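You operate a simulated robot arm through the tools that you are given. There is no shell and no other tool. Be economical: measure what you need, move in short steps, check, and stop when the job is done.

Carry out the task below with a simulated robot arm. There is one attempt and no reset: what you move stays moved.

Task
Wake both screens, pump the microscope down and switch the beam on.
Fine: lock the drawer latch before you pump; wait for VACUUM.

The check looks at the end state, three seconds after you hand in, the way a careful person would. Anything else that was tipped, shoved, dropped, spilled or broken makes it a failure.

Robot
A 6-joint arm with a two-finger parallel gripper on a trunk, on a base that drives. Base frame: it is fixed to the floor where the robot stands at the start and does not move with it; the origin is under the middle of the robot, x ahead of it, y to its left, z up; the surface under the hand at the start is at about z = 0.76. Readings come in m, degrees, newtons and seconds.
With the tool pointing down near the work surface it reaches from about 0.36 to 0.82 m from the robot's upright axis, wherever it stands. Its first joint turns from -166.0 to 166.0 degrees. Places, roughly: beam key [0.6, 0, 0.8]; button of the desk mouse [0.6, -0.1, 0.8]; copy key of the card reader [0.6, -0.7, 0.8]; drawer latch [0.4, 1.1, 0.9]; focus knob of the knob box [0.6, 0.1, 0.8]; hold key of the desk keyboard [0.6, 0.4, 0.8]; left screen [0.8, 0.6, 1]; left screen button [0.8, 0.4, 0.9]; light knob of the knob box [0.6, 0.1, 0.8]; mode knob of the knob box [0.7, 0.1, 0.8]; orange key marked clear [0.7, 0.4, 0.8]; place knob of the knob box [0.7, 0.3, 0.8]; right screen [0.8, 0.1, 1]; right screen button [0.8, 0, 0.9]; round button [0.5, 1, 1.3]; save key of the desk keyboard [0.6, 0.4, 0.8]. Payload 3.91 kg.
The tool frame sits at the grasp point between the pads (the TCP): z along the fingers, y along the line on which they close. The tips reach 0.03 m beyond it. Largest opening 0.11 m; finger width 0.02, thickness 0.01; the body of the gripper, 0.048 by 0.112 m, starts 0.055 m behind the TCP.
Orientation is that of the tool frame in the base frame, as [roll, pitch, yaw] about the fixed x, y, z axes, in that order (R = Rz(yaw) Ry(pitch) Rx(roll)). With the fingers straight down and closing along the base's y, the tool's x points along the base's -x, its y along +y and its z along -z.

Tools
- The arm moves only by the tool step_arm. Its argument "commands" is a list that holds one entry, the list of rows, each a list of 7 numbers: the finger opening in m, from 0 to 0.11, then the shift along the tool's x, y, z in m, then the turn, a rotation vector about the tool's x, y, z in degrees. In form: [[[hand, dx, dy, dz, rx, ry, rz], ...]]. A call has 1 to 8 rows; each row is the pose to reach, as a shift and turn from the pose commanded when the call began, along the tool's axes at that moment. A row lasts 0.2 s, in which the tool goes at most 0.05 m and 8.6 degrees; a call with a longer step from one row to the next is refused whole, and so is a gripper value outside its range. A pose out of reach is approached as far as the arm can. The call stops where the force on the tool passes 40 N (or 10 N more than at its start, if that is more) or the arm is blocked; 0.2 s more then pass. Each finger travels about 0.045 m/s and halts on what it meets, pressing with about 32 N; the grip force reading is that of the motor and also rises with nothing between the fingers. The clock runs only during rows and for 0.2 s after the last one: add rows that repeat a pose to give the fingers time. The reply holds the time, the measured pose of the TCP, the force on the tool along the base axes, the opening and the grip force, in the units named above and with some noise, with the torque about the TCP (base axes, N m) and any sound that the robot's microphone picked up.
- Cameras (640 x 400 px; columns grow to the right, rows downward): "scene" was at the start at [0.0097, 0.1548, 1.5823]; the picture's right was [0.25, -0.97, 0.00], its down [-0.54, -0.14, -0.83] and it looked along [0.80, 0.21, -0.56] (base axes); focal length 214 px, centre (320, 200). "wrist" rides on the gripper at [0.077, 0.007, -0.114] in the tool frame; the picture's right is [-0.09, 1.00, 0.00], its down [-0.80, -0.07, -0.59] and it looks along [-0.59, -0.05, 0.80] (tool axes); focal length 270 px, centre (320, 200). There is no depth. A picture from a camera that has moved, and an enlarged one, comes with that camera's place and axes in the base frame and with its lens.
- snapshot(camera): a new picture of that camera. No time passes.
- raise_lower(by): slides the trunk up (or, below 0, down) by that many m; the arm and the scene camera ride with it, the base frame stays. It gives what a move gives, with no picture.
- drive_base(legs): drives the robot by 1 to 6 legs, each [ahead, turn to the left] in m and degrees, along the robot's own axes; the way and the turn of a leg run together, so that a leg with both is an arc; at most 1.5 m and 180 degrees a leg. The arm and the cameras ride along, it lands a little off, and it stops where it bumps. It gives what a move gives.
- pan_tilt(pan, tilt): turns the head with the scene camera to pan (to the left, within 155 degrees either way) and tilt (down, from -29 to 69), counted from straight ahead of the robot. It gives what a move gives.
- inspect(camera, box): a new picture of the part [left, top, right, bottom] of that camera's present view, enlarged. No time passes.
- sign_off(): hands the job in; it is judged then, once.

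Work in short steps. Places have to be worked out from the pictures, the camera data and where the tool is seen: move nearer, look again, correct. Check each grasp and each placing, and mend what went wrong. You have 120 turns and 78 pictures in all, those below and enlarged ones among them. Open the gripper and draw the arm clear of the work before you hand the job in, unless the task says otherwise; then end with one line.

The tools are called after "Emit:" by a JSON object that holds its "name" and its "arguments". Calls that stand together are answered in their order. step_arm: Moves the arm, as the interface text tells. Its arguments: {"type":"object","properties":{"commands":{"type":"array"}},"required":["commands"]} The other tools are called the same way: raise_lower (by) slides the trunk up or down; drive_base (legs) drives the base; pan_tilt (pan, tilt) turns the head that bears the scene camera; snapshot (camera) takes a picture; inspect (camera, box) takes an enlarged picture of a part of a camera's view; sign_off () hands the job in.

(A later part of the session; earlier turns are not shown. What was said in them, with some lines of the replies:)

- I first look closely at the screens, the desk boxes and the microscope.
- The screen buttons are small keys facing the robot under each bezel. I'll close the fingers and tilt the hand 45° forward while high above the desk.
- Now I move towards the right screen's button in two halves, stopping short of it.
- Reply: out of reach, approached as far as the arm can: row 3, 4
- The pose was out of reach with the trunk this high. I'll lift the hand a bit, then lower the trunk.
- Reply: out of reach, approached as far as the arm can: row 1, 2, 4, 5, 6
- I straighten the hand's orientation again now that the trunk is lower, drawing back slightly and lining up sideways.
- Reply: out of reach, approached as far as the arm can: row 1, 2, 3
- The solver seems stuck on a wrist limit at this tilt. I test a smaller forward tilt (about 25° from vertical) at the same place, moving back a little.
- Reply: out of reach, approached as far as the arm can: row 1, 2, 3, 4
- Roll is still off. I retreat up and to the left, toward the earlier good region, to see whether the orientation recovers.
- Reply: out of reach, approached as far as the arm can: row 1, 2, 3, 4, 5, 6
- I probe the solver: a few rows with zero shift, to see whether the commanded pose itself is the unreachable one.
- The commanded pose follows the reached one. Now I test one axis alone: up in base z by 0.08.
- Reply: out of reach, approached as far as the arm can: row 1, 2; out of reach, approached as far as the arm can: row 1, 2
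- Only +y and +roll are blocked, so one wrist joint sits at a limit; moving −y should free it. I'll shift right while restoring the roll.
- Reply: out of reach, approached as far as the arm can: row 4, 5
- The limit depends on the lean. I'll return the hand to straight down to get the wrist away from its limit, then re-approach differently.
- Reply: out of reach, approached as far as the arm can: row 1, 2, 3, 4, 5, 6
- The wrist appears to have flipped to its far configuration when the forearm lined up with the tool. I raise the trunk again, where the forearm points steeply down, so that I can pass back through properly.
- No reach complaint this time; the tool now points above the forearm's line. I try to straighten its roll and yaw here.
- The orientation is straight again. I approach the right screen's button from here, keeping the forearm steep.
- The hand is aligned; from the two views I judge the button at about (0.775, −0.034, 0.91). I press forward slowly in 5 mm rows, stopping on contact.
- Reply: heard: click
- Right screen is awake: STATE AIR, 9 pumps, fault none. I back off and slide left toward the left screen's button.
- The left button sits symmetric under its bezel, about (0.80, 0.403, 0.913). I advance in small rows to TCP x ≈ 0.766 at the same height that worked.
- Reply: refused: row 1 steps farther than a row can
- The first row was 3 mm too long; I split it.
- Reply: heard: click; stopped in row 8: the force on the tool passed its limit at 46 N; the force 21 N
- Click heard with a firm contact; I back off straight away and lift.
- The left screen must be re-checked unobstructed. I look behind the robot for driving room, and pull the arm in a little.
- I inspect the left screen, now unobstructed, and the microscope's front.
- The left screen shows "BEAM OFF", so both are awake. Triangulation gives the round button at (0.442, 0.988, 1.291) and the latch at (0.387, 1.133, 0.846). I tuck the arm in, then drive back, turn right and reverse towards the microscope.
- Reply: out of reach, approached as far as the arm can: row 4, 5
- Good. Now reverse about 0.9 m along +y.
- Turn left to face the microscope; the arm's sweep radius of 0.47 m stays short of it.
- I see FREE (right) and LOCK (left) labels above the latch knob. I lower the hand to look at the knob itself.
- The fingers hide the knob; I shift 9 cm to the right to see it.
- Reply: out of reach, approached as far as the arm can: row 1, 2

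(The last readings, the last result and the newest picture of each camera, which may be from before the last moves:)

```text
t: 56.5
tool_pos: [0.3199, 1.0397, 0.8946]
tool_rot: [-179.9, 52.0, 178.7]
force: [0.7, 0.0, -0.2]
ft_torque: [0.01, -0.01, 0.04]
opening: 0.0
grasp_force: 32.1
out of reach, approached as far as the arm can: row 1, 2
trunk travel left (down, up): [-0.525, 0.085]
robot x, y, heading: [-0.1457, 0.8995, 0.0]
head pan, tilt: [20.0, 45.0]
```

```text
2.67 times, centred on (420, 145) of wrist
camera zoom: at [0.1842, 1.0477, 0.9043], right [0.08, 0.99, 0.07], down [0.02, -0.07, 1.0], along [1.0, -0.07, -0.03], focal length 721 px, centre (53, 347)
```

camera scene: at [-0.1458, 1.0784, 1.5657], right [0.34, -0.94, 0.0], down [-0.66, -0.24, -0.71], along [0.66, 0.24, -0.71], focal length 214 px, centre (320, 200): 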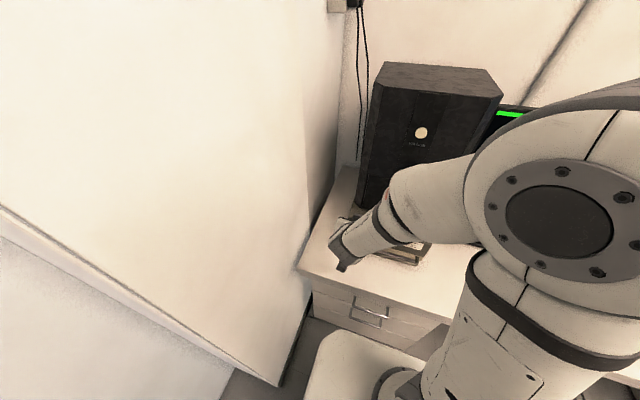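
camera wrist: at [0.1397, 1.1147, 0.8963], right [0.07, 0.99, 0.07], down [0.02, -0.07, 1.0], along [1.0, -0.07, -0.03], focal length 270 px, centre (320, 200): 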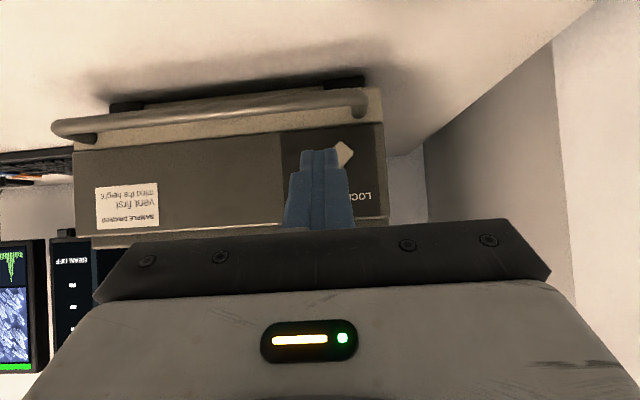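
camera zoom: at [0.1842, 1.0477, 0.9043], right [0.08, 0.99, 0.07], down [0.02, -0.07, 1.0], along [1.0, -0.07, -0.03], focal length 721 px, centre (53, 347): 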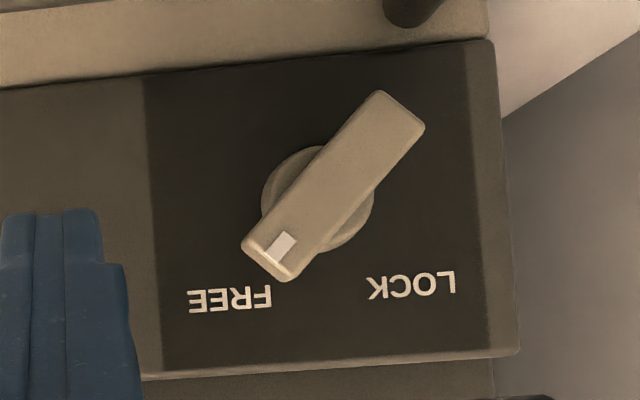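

The lever's pointer is at FREE (up‑right); it must swing to LOCK (up‑left). Pivot ≈ (·, 1.107, 0.865), lever face x ≈ 0.368, drawer handle well below. I put the closed fingertips just right of the pointer end.

Emit:
{"name": "step_arm", "arguments": {"commands": [[[0, 0, 0.017, 0, 0, 0, 0], [0, -0.006, 0.017, 0.008, 0, 0, 0], [0, -0.0115, 0.017, 0.0155, 0, 0, 0], [0, -0.0164, 0.017, 0.0227, 0, 0, 0]]]}}

Emit:
{"name": "inspect", "arguments": {"camera": "wrist", "box": [240, 50, 480, 230]}}

```text
t: 57.5
tool_pos: [0.3463, 1.0566, 0.8932]
tool_rot: [-179.9, 52.0, 178.9]
force: [-0.3, 0.3, 0.4]
ft_torque: [0.02, -0.04, 0.0]
opening: 0.0
grasp_force: 31.4
trunk travel left (down, up): [-0.525, 0.085]
robot x, y, heading: [-0.1448, 0.8994, -0.1]
head pan, tilt: [20.0, 45.0]
```

```text
2.22 times, centred on (360, 140) of wrist
camera zoom: at [0.2101, 1.0661, 0.903], right [0.07, 0.99, 0.07], down [0.02, -0.07, 1.0], along [1.0, -0.07, -0.03], focal length 601 px, centre (231, 333)
```

zoom: 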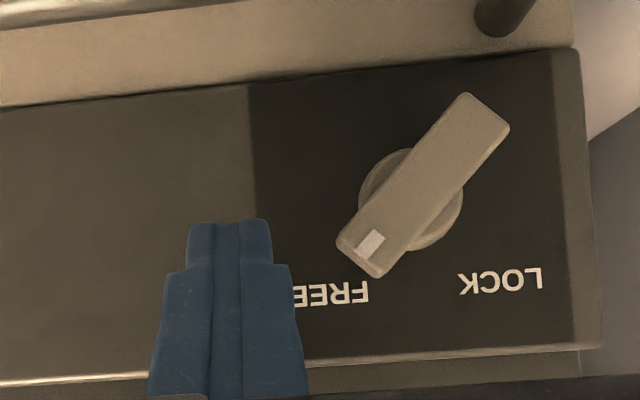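

The tips sit to the right of the pointer end as wanted, with ~18 mm gap. I push left 3 cm in small rows.

Emit:
{"name": "step_arm", "arguments": {"commands": [[[0, 0, 0.01, 0, 0, 0, 0], [0, 0, 0.016, 0, 0, 0, 0], [0, 0, 0.02, 0, 0, 0, 0], [0, 0, 0.024, 0, 0, 0, 0], [0, 0, 0.028, 0, 0, 0, 0], [0, 0, 0.032, 0, 0, 0, 0]]]}}

Emit:
{"name": "inspect", "arguments": {"camera": "wrist", "box": [240, 50, 480, 230]}}

```text
t: 58.6
tool_pos: [0.3467, 1.0757, 0.896]
tool_rot: [179.9, 52.5, 177.9]
force: [-3.7, -17.5, 10.1]
ft_torque: [-0.21, -0.14, -0.26]
opening: 0.0002
grasp_force: 32.0
trunk travel left (down, up): [-0.525, 0.085]
robot x, y, heading: [-0.1475, 0.8979, -0.2]
head pan, tilt: [20.0, 45.0]
stopped in row 5: the force on the tool passed its limit at 45 N (the readings are from after the stop); the commanded pose is now the measured one
```

```text
2.22 times, centred on (360, 140) of wrist
camera zoom: at [0.2096, 1.088, 0.9048], right [0.09, 0.99, 0.07], down [0.02, -0.07, 1.0], along [1.0, -0.09, -0.02], focal length 601 px, centre (231, 333)
```

zoom: 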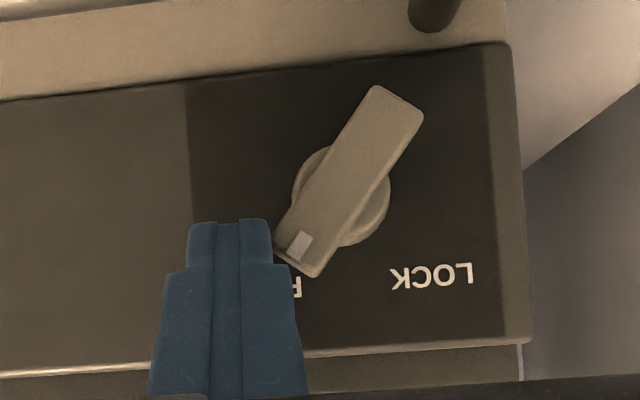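

The lever turned only a little before the force limit. It may be stiff or damped, so I push again much more slowly, slightly upward to stay square to the lever.

Emit:
{"name": "step_arm", "arguments": {"commands": [[[0, 0, 0.001, 0, 0, 0, 0], [0, -0.0005, 0.002, 0, 0, 0, 0], [0, -0.001, 0.003, 0, 0, 0, 0], [0, -0.001, 0.004, 0, 0, 0, 0], [0, -0.001, 0.005, 0, 0, 0, 0], [0, -0.001, 0.006, 0, 0, 0, 0], [0, -0.001, 0.007, 0, 0, 0, 0], [0, -0.001, 0.008, 0, 0, 0, 0]]]}}

```text
t: 59.3
tool_pos: [0.3472, 1.079, 0.896]
tool_rot: [179.9, 52.5, 177.7]
force: [-6.2, -14.9, 11.2]
ft_torque: [-0.15, -0.12, -0.22]
opening: 0.0002
grasp_force: 32.3
trunk travel left (down, up): [-0.525, 0.085]
robot x, y, heading: [-0.1464, 0.9028, 0.0]
head pan, tilt: [20.0, 45.0]
stopped in row 3: the force on the tool passed its limit at 41 N (the readings are from after the stop); the commanded pose is now the measured one
```

It does yield bit by bit, and the leverage improves as the lever comes upright. I continue in small pushes.

Emit:
{"name": "step_arm", "arguments": {"commands": [[[0, 0, 0.0015, 0, 0, 0, 0], [0, 0, 0.003, 0, 0, 0, 0], [0, 0, 0.0045, 0, 0, 0, 0], [0, 0, 0.006, 0, 0, 0, 0]]]}}

Emit:
{"name": "step_arm", "arguments": {"commands": [[[0, 0, 0.0015, 0, 0, 0, 0], [0, 0, 0.003, 0, 0, 0, 0], [0, 0, 0.0045, 0, 0, 0, 0], [0, 0, 0.006, 0, 0, 0, 0]]]}}

Emit:
{"name": "inspect", "arguments": {"camera": "wrist", "box": [240, 50, 480, 230]}}

```text
t: 60.3
tool_pos: [0.3491, 1.0878, 0.8953]
tool_rot: [180.0, 52.3, 178.1]
force: [-0.3, -0.6, -0.1]
ft_torque: [0.01, 0.0, 0.0]
opening: 0.0
grasp_force: 32.2
trunk travel left (down, up): [-0.525, 0.085]
robot x, y, heading: [-0.1476, 0.901, -0.0]
head pan, tilt: [20.0, 45.0]
```

```text
t: 61.3
tool_pos: [0.3484, 1.0918, 0.8965]
tool_rot: [179.9, 52.5, 177.9]
force: [-0.7, -12.9, 10.8]
ft_torque: [-0.19, -0.18, -0.23]
opening: 0.0002
grasp_force: 32.2
trunk travel left (down, up): [-0.525, 0.085]
robot x, y, heading: [-0.1422, 0.9006, -0.0]
head pan, tilt: [20.0, 45.0]
```

```text
2.22 times, centred on (360, 140) of wrist
camera zoom: at [0.2114, 1.1029, 0.9052], right [0.09, 0.99, 0.07], down [0.01, -0.07, 1.0], along [1.0, -0.09, -0.02], focal length 601 px, centre (231, 333)
```

zoom: 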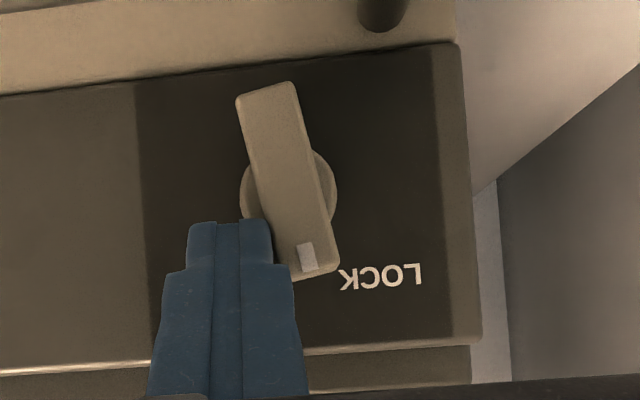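

Past upright now. I raise the tip ~8 mm for better leverage and keep pushing left toward LOCK.

Emit:
{"name": "step_arm", "arguments": {"commands": [[[0, 0, -0.003, 0, 0, 0, 0], [0, -0.0063, -0.003, -0.005, 0, 0, 0], [0, -0.0063, 0.002, -0.005, 0, 0, 0], [0, -0.0063, 0.0045, -0.005, 0, 0, 0], [0, -0.0063, 0.0065, -0.005, 0, 0, 0], [0, -0.0063, 0.0085, -0.005, 0, 0, 0], [0, -0.0063, 0.0105, -0.005, 0, 0, 0], [0, -0.0063, 0.0125, -0.005, 0, 0, 0]]]}}

Emit:
{"name": "inspect", "arguments": {"camera": "wrist", "box": [240, 50, 480, 230]}}

```text
t: 63.1
tool_pos: [0.3486, 1.1016, 0.903]
tool_rot: [179.9, 52.3, 177.7]
force: [2.4, -29.7, 1.3]
ft_torque: [-0.76, -0.07, -0.58]
opening: 0.0
grasp_force: 32.2
trunk travel left (down, up): [-0.525, 0.085]
robot x, y, heading: [-0.1457, 0.8964, -0.1]
head pan, tilt: [20.0, 45.0]
```

```text
2.22 times, centred on (360, 140) of wrist
camera zoom: at [0.2115, 1.1133, 0.9125], right [0.09, 0.99, 0.07], down [0.02, -0.07, 1.0], along [1.0, -0.09, -0.02], focal length 601 px, centre (231, 333)
```

zoom: 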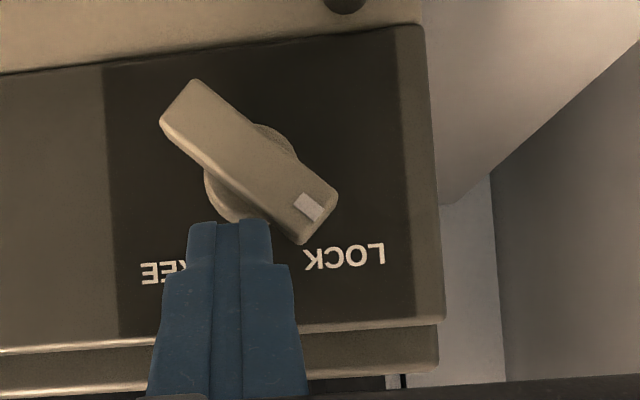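

The pointer now points at LOCK against a firm stop. I withdraw from the lever.

Emit:
{"name": "step_arm", "arguments": {"commands": [[[0, 0, -0.012, 0, 0, 0, 0], [0, 0.014, -0.012, -0.018, 0, 0, 0], [0, 0.028, -0.012, -0.036, 0, 0, 0], [0, 0, -0.012, -0.055, 0, 0, 0]]]}}

Emit:
{"name": "snapshot", "arguments": {"camera": "wrist"}}

```text
t: 64.1
tool_pos: [0.3045, 1.0924, 0.9382]
tool_rot: [-179.9, 52.5, 178.0]
force: [-0.2, 0.0, 0.0]
ft_torque: [-0.01, 0.01, 0.03]
opening: 0.0
grasp_force: 31.6
trunk travel left (down, up): [-0.525, 0.085]
robot x, y, heading: [-0.1462, 0.8968, -0.2]
head pan, tilt: [20.0, 45.0]
```

```text
41 pictures are left
camera wrist: at [0.1673, 1.1046, 0.9461], right [0.09, 0.99, 0.07], down [0.01, -0.07, 1.0], along [1.0, -0.09, -0.02], focal length 270 px, centre (320, 200)
```

wrist: 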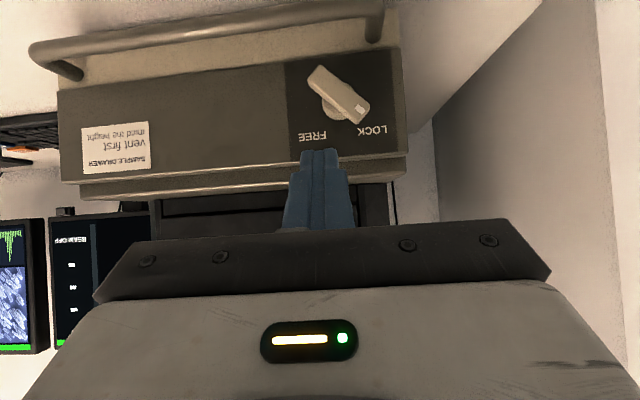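

Latch is at LOCK. Now I rise toward the round button while levelling the hand to point slightly upward, to keep the wrist on the good side.

Emit:
{"name": "step_arm", "arguments": {"commands": [[[0, -0.0372, -0.0125, -0.0239, 0, -6, 0], [0, -0.0744, -0.025, -0.0478, 0, -12, 0], [0, -0.1116, -0.0375, -0.0717, 0, -18, 0], [0, -0.1488, -0.05, -0.0956, 0, -24, 0], [0, -0.186, -0.0625, -0.1195, 0, -30, 0], [0, -0.2232, -0.075, -0.1434, 0, -36, 0], [0, -0.2604, -0.0875, -0.1673, 0, -42, 0], [0, -0.2976, -0.1, -0.1912, 0, -48, 0]]]}}

Emit:
{"name": "snapshot", "arguments": {"camera": "wrist"}}

Emit:
{"name": "snapshot", "arguments": {"camera": "scene"}}

```text
t: 65.9
tool_pos: [0.3389, 0.9954, 1.2973]
tool_rot: [-0.1, 79.5, -2.1]
force: [0.2, -0.2, 0.4]
ft_torque: [-0.01, -0.02, 0.02]
opening: 0.0
grasp_force: 32.2
out of reach, approached as far as the arm can: row 1, 2, 3, 4, 5, 6, 7, 8
trunk travel left (down, up): [-0.525, 0.085]
robot x, y, heading: [-0.1468, 0.8976, -0.0]
head pan, tilt: [20.0, 45.0]
```

```text
40 pictures are left
camera wrist: at [0.2416, 1.0054, 1.2013], right [0.02, 1.0, 0.09], down [-0.73, -0.04, 0.68], along [0.68, -0.08, 0.73], focal length 270 px, centre (320, 200)
```

wrist: 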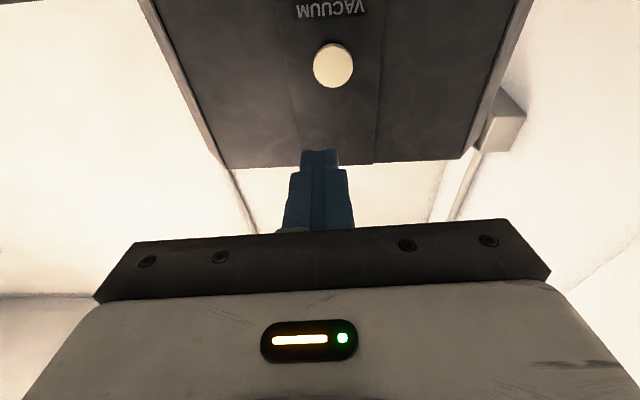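

```text
39 pictures are left
camera scene: at [-0.1464, 1.0779, 1.5657], right [0.34, -0.94, 0.0], down [-0.66, -0.24, -0.71], along [0.67, 0.24, -0.71], focal length 214 px, centre (320, 200)
```

scene: 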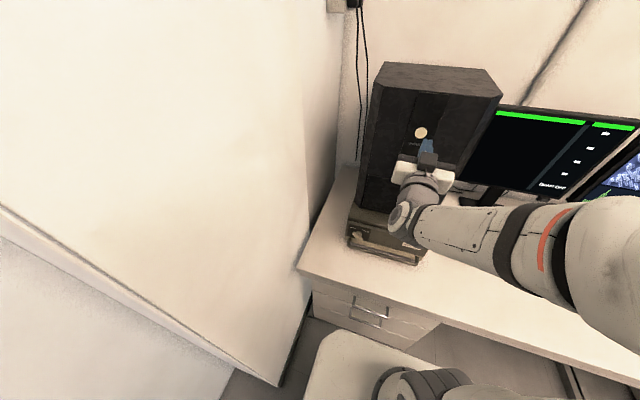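

The button is at about (0.45, 1.003, 1.286). I line up and press forward in small rows.

Emit:
{"name": "step_arm", "arguments": {"commands": [[[0, 0.0209, 0.007, 0.0269, 0, 0, 0], [0, 0.026, 0.009, 0.0564, 0, 0, 0], [0, 0.0275, 0.01, 0.0644, 0, 0, 0], [0, 0.0287, 0.01, 0.0714, 0, 0, 0], [0, 0.0297, 0.01, 0.0774, 0, 0, 0], [0, 0.0307, 0.01, 0.0834, 0, 0, 0]]]}}

Emit:
{"name": "snapshot", "arguments": {"camera": "scene"}}

```text
t: 67.3
tool_pos: [0.4252, 1.0048, 1.2814]
tool_rot: [-0.4, 79.6, -2.4]
force: [-24.7, 3.7, -8.2]
ft_torque: [0.01, 0.37, 0.17]
opening: 0.0
grasp_force: 32.2
trunk travel left (down, up): [-0.525, 0.085]
robot x, y, heading: [-0.1459, 0.9028, -0.1]
head pan, tilt: [20.0, 45.0]
heard: click
```

```text
38 pictures are left
camera scene: at [-0.1497, 1.079, 1.5654], right [0.34, -0.94, 0.0], down [-0.66, -0.24, -0.71], along [0.67, 0.24, -0.71], focal length 214 px, centre (320, 200)
```

scene: 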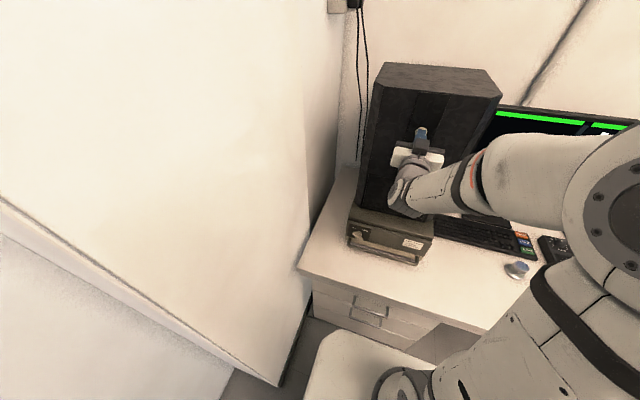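

Click heard. I back off and look toward the right screen for the pump state.

Emit:
{"name": "step_arm", "arguments": {"commands": [[[0, -0.007, 0, -0.04, 0, 0, 0], [0, -0.014, 0, -0.08, 0, 0, 0]]]}}

Emit:
{"name": "pan_tilt", "arguments": {"pan": -25, "tilt": 25}}

Emit:
{"name": "snapshot", "arguments": {"camera": "scene"}}

Emit:
{"name": "snapshot", "arguments": {"camera": "wrist"}}

```text
t: 67.9
tool_pos: [0.3482, 1.0069, 1.2809]
tool_rot: [0.3, 79.4, -1.8]
force: [0.0, 0.1, 0.5]
ft_torque: [-0.02, -0.03, 0.01]
opening: 0.0
grasp_force: 32.2
trunk travel left (down, up): [-0.525, 0.085]
robot x, y, heading: [-0.1442, 0.8972, -0.1]
head pan, tilt: [20.0, 45.0]
```

```text
t: 69.0
tool_pos: [0.3489, 1.007, 1.2809]
tool_rot: [0.0, 79.7, -2.0]
force: [0.7, -0.5, 0.3]
ft_torque: [-0.01, 0.0, 0.02]
opening: 0.0
grasp_force: 31.8
trunk travel left (down, up): [-0.525, 0.085]
robot x, y, heading: [-0.1469, 0.9006, -0.1]
head pan, tilt: [-25.0, 25.0]
```

```text
37 pictures are left
camera scene: at [-0.1387, 1.0116, 1.5962], right [-0.42, -0.91, 0.0], down [-0.38, 0.18, -0.91], along [0.82, -0.38, -0.42], focal length 214 px, centre (320, 200)
```

scene: 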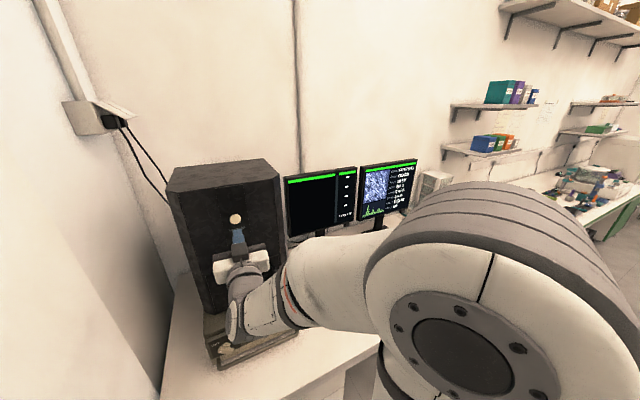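

```text
36 pictures are left
camera wrist: at [0.2503, 1.0169, 1.1844], right [0.02, 1.0, 0.09], down [-0.73, -0.05, 0.68], along [0.68, -0.08, 0.73], focal length 270 px, centre (320, 200)
```

wrist: 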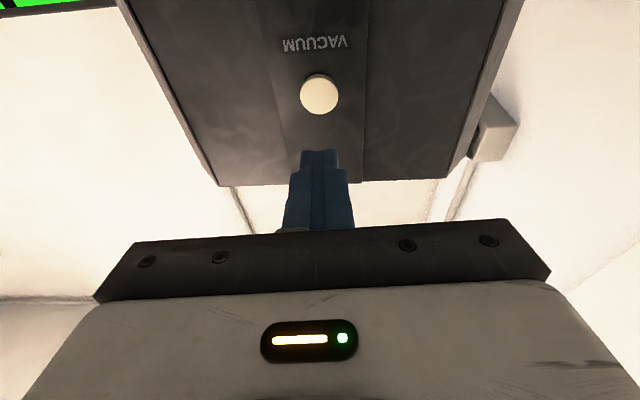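

Emit:
{"name": "inspect", "arguments": {"camera": "scene", "box": [350, 150, 430, 225]}}

```text
5.33 times, centred on (390, 188) of scene
camera zoom: at [-0.1387, 1.0116, 1.5962], right [-0.42, -0.91, 0.0], down [-0.38, 0.18, -0.91], along [0.82, -0.38, -0.42], focal length 1144 px, centre (-53, 267)
```

zoom: 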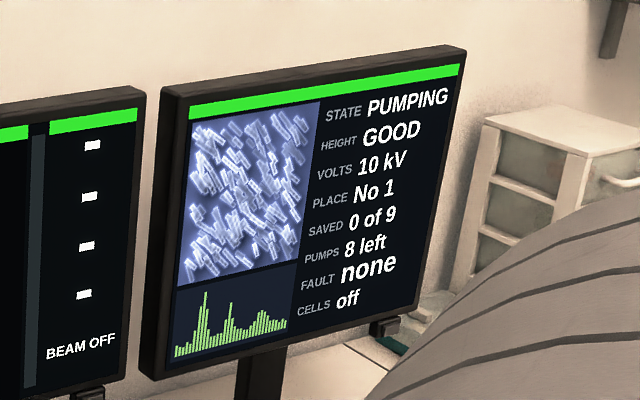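

State PUMPING, fault none. While it pumps, I drive back to the start place: back slightly, turn right, drive along, turn left.

Emit:
{"name": "drive_base", "arguments": {"legs": [[-0.04, 0], [0, -90]]}}

Emit:
{"name": "drive_base", "arguments": {"legs": [[0.9, 0]]}}

```text
t: 73.7
tool_pos: [-0.0791, 0.4036, 1.2814]
tool_rot: [0.3, 79.7, -92.1]
force: [0.1, 0.1, 1.0]
ft_torque: [0.02, 0.0, -0.02]
opening: 0.0
grasp_force: 32.6
trunk travel left (down, up): [-0.525, 0.085]
robot x, y, heading: [-0.1761, 0.9009, -89.9]
head pan, tilt: [-25.0, 25.0]
```

```text
t: 78.5
tool_pos: [-0.0643, -0.5023, 1.2819]
tool_rot: [0.1, 79.8, -91.4]
force: [0.4, 0.0, 0.2]
ft_torque: [-0.01, 0.03, 0.02]
opening: 0.0
grasp_force: 31.6
trunk travel left (down, up): [-0.525, 0.085]
robot x, y, heading: [-0.1653, -0.0115, -89.2]
head pan, tilt: [-25.0, 25.0]
```

Emit:
{"name": "drive_base", "arguments": {"legs": [[0, 89.2], [0.15, 0]]}}

Emit:
{"name": "pan_tilt", "arguments": {"pan": 0, "tilt": 34}}

Emit:
{"name": "snapshot", "arguments": {"camera": "scene"}}

```text
t: 83.6
tool_pos: [0.4834, 0.0752, 1.281]
tool_rot: [0.1, 79.9, -3.5]
force: [-0.4, -0.5, -1.0]
ft_torque: [0.04, -0.02, 0.01]
opening: 0.0002
grasp_force: 32.4
trunk travel left (down, up): [-0.525, 0.085]
robot x, y, heading: [-0.0162, -0.0074, -0.6]
head pan, tilt: [-25.0, 25.0]
```

```text
t: 84.5
tool_pos: [0.4824, 0.0748, 1.2822]
tool_rot: [0.1, 79.8, -3.3]
force: [-0.4, 0.3, 0.3]
ft_torque: [0.02, 0.02, 0.04]
opening: 0.0
grasp_force: 31.8
trunk travel left (down, up): [-0.525, 0.085]
robot x, y, heading: [-0.014, -0.0014, -0.7]
head pan, tilt: [0.0, 34.0]
```

```text
34 pictures are left
camera scene: at [-0.002, 0.143, 1.5821], right [-0.01, -1.0, 0.0], down [-0.56, 0.01, -0.83], along [0.83, -0.01, -0.56], focal length 214 px, centre (320, 200)
```

scene: 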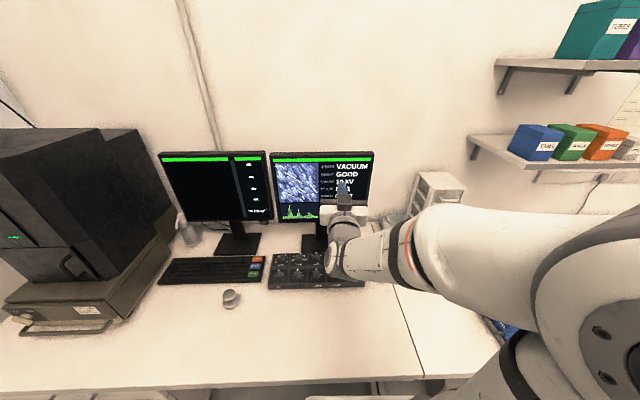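

VACUUM is reached. Now I lower the hand and tilt it down again toward the BEAM key.

Emit:
{"name": "step_arm", "arguments": {"commands": [[[0, 0.0454, -0.01, -0.0015, 0, 6, 0], [0, 0.0908, -0.02, -0.003, 0, 12, 0], [0, 0.1362, -0.03, -0.0045, 0, 18, 0], [0, 0.1816, -0.04, -0.006, 0, 24, 0], [0, 0.227, -0.05, -0.0075, 0, 30, 0], [0, 0.2724, -0.06, -0.009, 0, 36, 0], [0, 0.3178, -0.07, -0.0105, 0, 42, 0], [0, 0.3632, -0.08, -0.012, 0, 48, 0]]]}}

Emit:
{"name": "snapshot", "arguments": {"camera": "wrist"}}

Emit:
{"name": "inspect", "arguments": {"camera": "scene", "box": [260, 140, 400, 300]}}

```text
t: 86.3
tool_pos: [0.5354, -0.0075, 0.921]
tool_rot: [180.0, 52.2, 176.6]
force: [0.1, 0.8, 0.8]
ft_torque: [0.0, 0.01, 0.03]
opening: 0.0
grasp_force: 32.0
out of reach, approached as far as the arm can: row 1, 2, 3, 4, 5
trunk travel left (down, up): [-0.525, 0.085]
robot x, y, heading: [-0.0163, -0.0058, -0.4]
head pan, tilt: [0.0, 34.0]
```

```text
33 pictures are left
camera wrist: at [0.3984, 0.0068, 0.93], right [0.11, 0.99, 0.07], down [0.02, -0.07, 1.0], along [0.99, -0.11, -0.03], focal length 270 px, centre (320, 200)
```

wrist: 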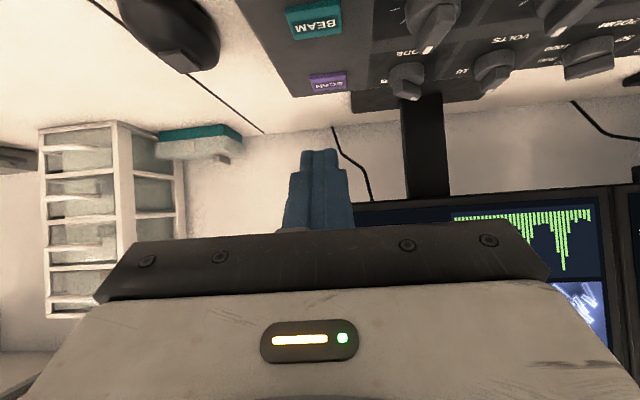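

```text
2.50 times, centred on (330, 220) of scene
camera zoom: at [-0.0009, 0.143, 1.5821], right [-0.01, -1.0, 0.0], down [-0.56, 0.01, -0.83], along [0.83, -0.01, -0.56], focal length 536 px, centre (295, 150)
```

zoom: 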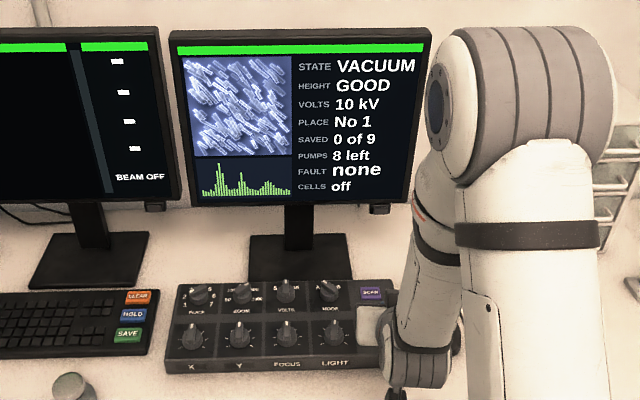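

BEAM key triangulates to (0.585, −0.009, 0.798). I move above it, then press straight down in small rows.

Emit:
{"name": "step_arm", "arguments": {"commands": [[[0, 0.0135, 0, 0.024, 0, 0, 0], [0, 0.027, 0, 0.048, 0, 0, 0], [0, 0.0404, 0, 0.0719, 0, 0, 0]]]}}

Emit:
{"name": "snapshot", "arguments": {"camera": "wrist"}}

```text
t: 87.1
tool_pos: [0.5646, -0.0105, 0.8465]
tool_rot: [179.9, 52.3, 176.4]
force: [0.8, -0.3, 0.4]
ft_torque: [0.0, 0.06, 0.01]
opening: 0.0003
grasp_force: 31.9
trunk travel left (down, up): [-0.525, 0.085]
robot x, y, heading: [-0.0156, -0.0067, -0.6]
head pan, tilt: [0.0, 34.0]
```

```text
31 pictures are left
camera wrist: at [0.4276, 0.0051, 0.8549], right [0.12, 0.99, 0.07], down [0.01, -0.07, 1.0], along [0.99, -0.11, -0.02], focal length 270 px, centre (320, 200)
```

wrist: 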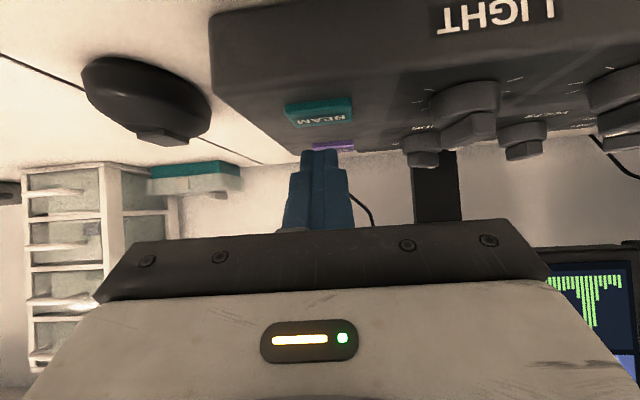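

The fingers are right over the key. Pressing down slowly.

Emit:
{"name": "step_arm", "arguments": {"commands": [[[0, 0.0079, 0, 0.0061, 0, 0, 0], [0, 0.0119, 0, 0.0092, 0, 0, 0], [0, 0.0158, 0, 0.0123, 0, 0, 0], [0, 0.0182, 0, 0.0141, 0, 0, 0], [0, 0.0205, 0, 0.0159, 0, 0, 0]]]}}

Emit:
{"name": "inspect", "arguments": {"camera": "scene", "box": [150, 140, 390, 300]}}

```text
t: 88.3
tool_pos: [0.5632, -0.0101, 0.8256]
tool_rot: [179.8, 53.0, 176.4]
force: [-1.7, -2.4, 40.2]
ft_torque: [-0.13, -0.65, 0.37]
opening: 0.0001
grasp_force: 31.8
trunk travel left (down, up): [-0.525, 0.085]
robot x, y, heading: [-0.0153, -0.0048, -0.6]
head pan, tilt: [0.0, 34.0]
heard: click
```

```text
2.50 times, centred on (270, 220) of scene
camera zoom: at [-0.0062, 0.1428, 1.5829], right [-0.01, -1.0, 0.0], down [-0.56, 0.01, -0.83], along [0.83, -0.01, -0.56], focal length 536 px, centre (445, 150)
```

zoom: 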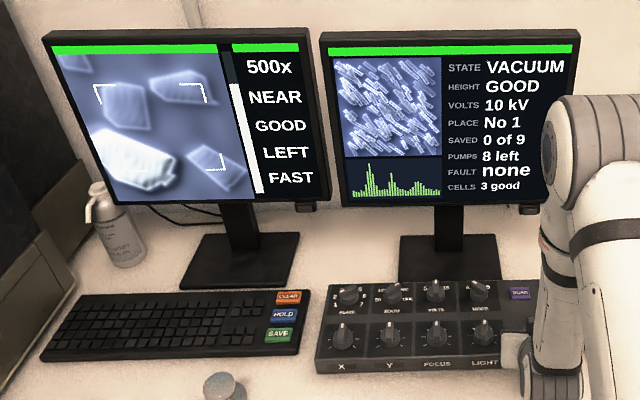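

The beam is on: the left screen shows a live image and the state is VACUUM. I lift clear and back, then open the gripper.

Emit:
{"name": "step_arm", "arguments": {"commands": [[[0, -0.032, 0, -0.025, 0, 0, 0], [0, -0.064, 0, -0.05, 0, 0, 0], [0.03, -0.096, 0, -0.075, 0, 0, 0], [0.06, -0.115, 0, -0.11, 0, 0, 0], [0.08, -0.115, 0, -0.13, 0, 0, 0], [0.08, -0.115, 0, -0.13, 0, 0, 0], [0.08, -0.115, 0, -0.13, 0, 0, 0], [0.08, -0.115, 0, -0.13, 0, 0, 0]]]}}

Emit:
{"name": "snapshot", "arguments": {"camera": "scene"}}

Emit:
{"name": "inspect", "arguments": {"camera": "scene", "box": [0, 140, 390, 340]}}

```text
t: 90.1
tool_pos: [0.5293, -0.0082, 0.9908]
tool_rot: [-180.0, 52.3, 176.4]
force: [0.2, 0.2, 0.4]
ft_torque: [0.02, 0.01, -0.01]
opening: 0.0802
grasp_force: 0.0
trunk travel left (down, up): [-0.525, 0.085]
robot x, y, heading: [-0.0138, -0.0062, -0.7]
head pan, tilt: [0.0, 34.0]
```

```text
29 pictures are left
camera scene: at [-0.0018, 0.1432, 1.582], right [-0.01, -1.0, 0.0], down [-0.56, 0.01, -0.83], along [0.83, -0.01, -0.56], focal length 214 px, centre (320, 200)
```

scene: 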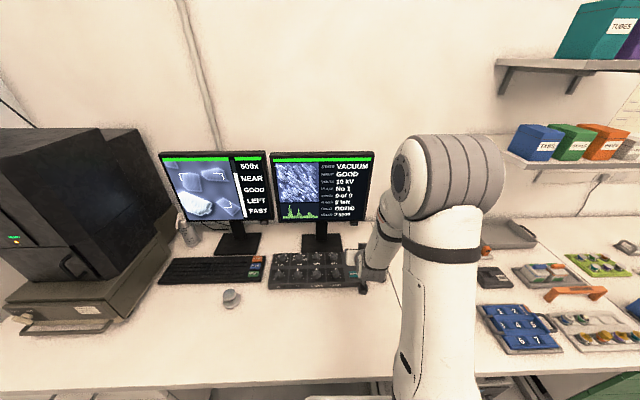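

```text
1.64 times, centred on (195, 240) of scene
camera zoom: at [-0.0018, 0.1432, 1.582], right [-0.01, -1.0, 0.0], down [-0.56, 0.01, -0.83], along [0.83, -0.01, -0.56], focal length 352 px, centre (525, 134)
```

zoom: 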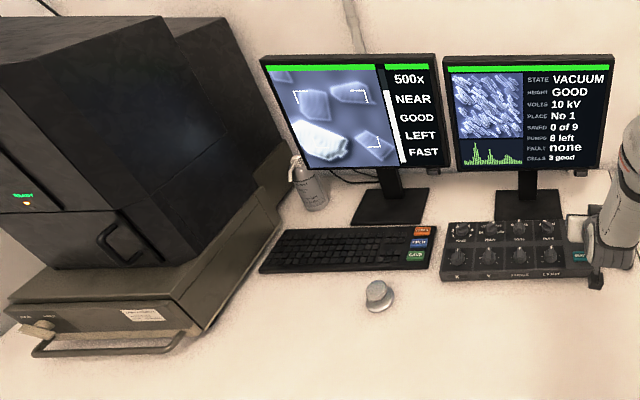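

Both screens are live, the state is VACUUM with fault none, the beam is on, and nothing was disturbed. The arm is clear and the gripper open, so I hand in.

Emit:
{"name": "sign_off", "arguments": {}}

```text
The job is handed in.
```

The job is handed in: both screens are awake, the drawer latch was locked before pumping, the state reads VACUUM with no fault, and the beam is on.
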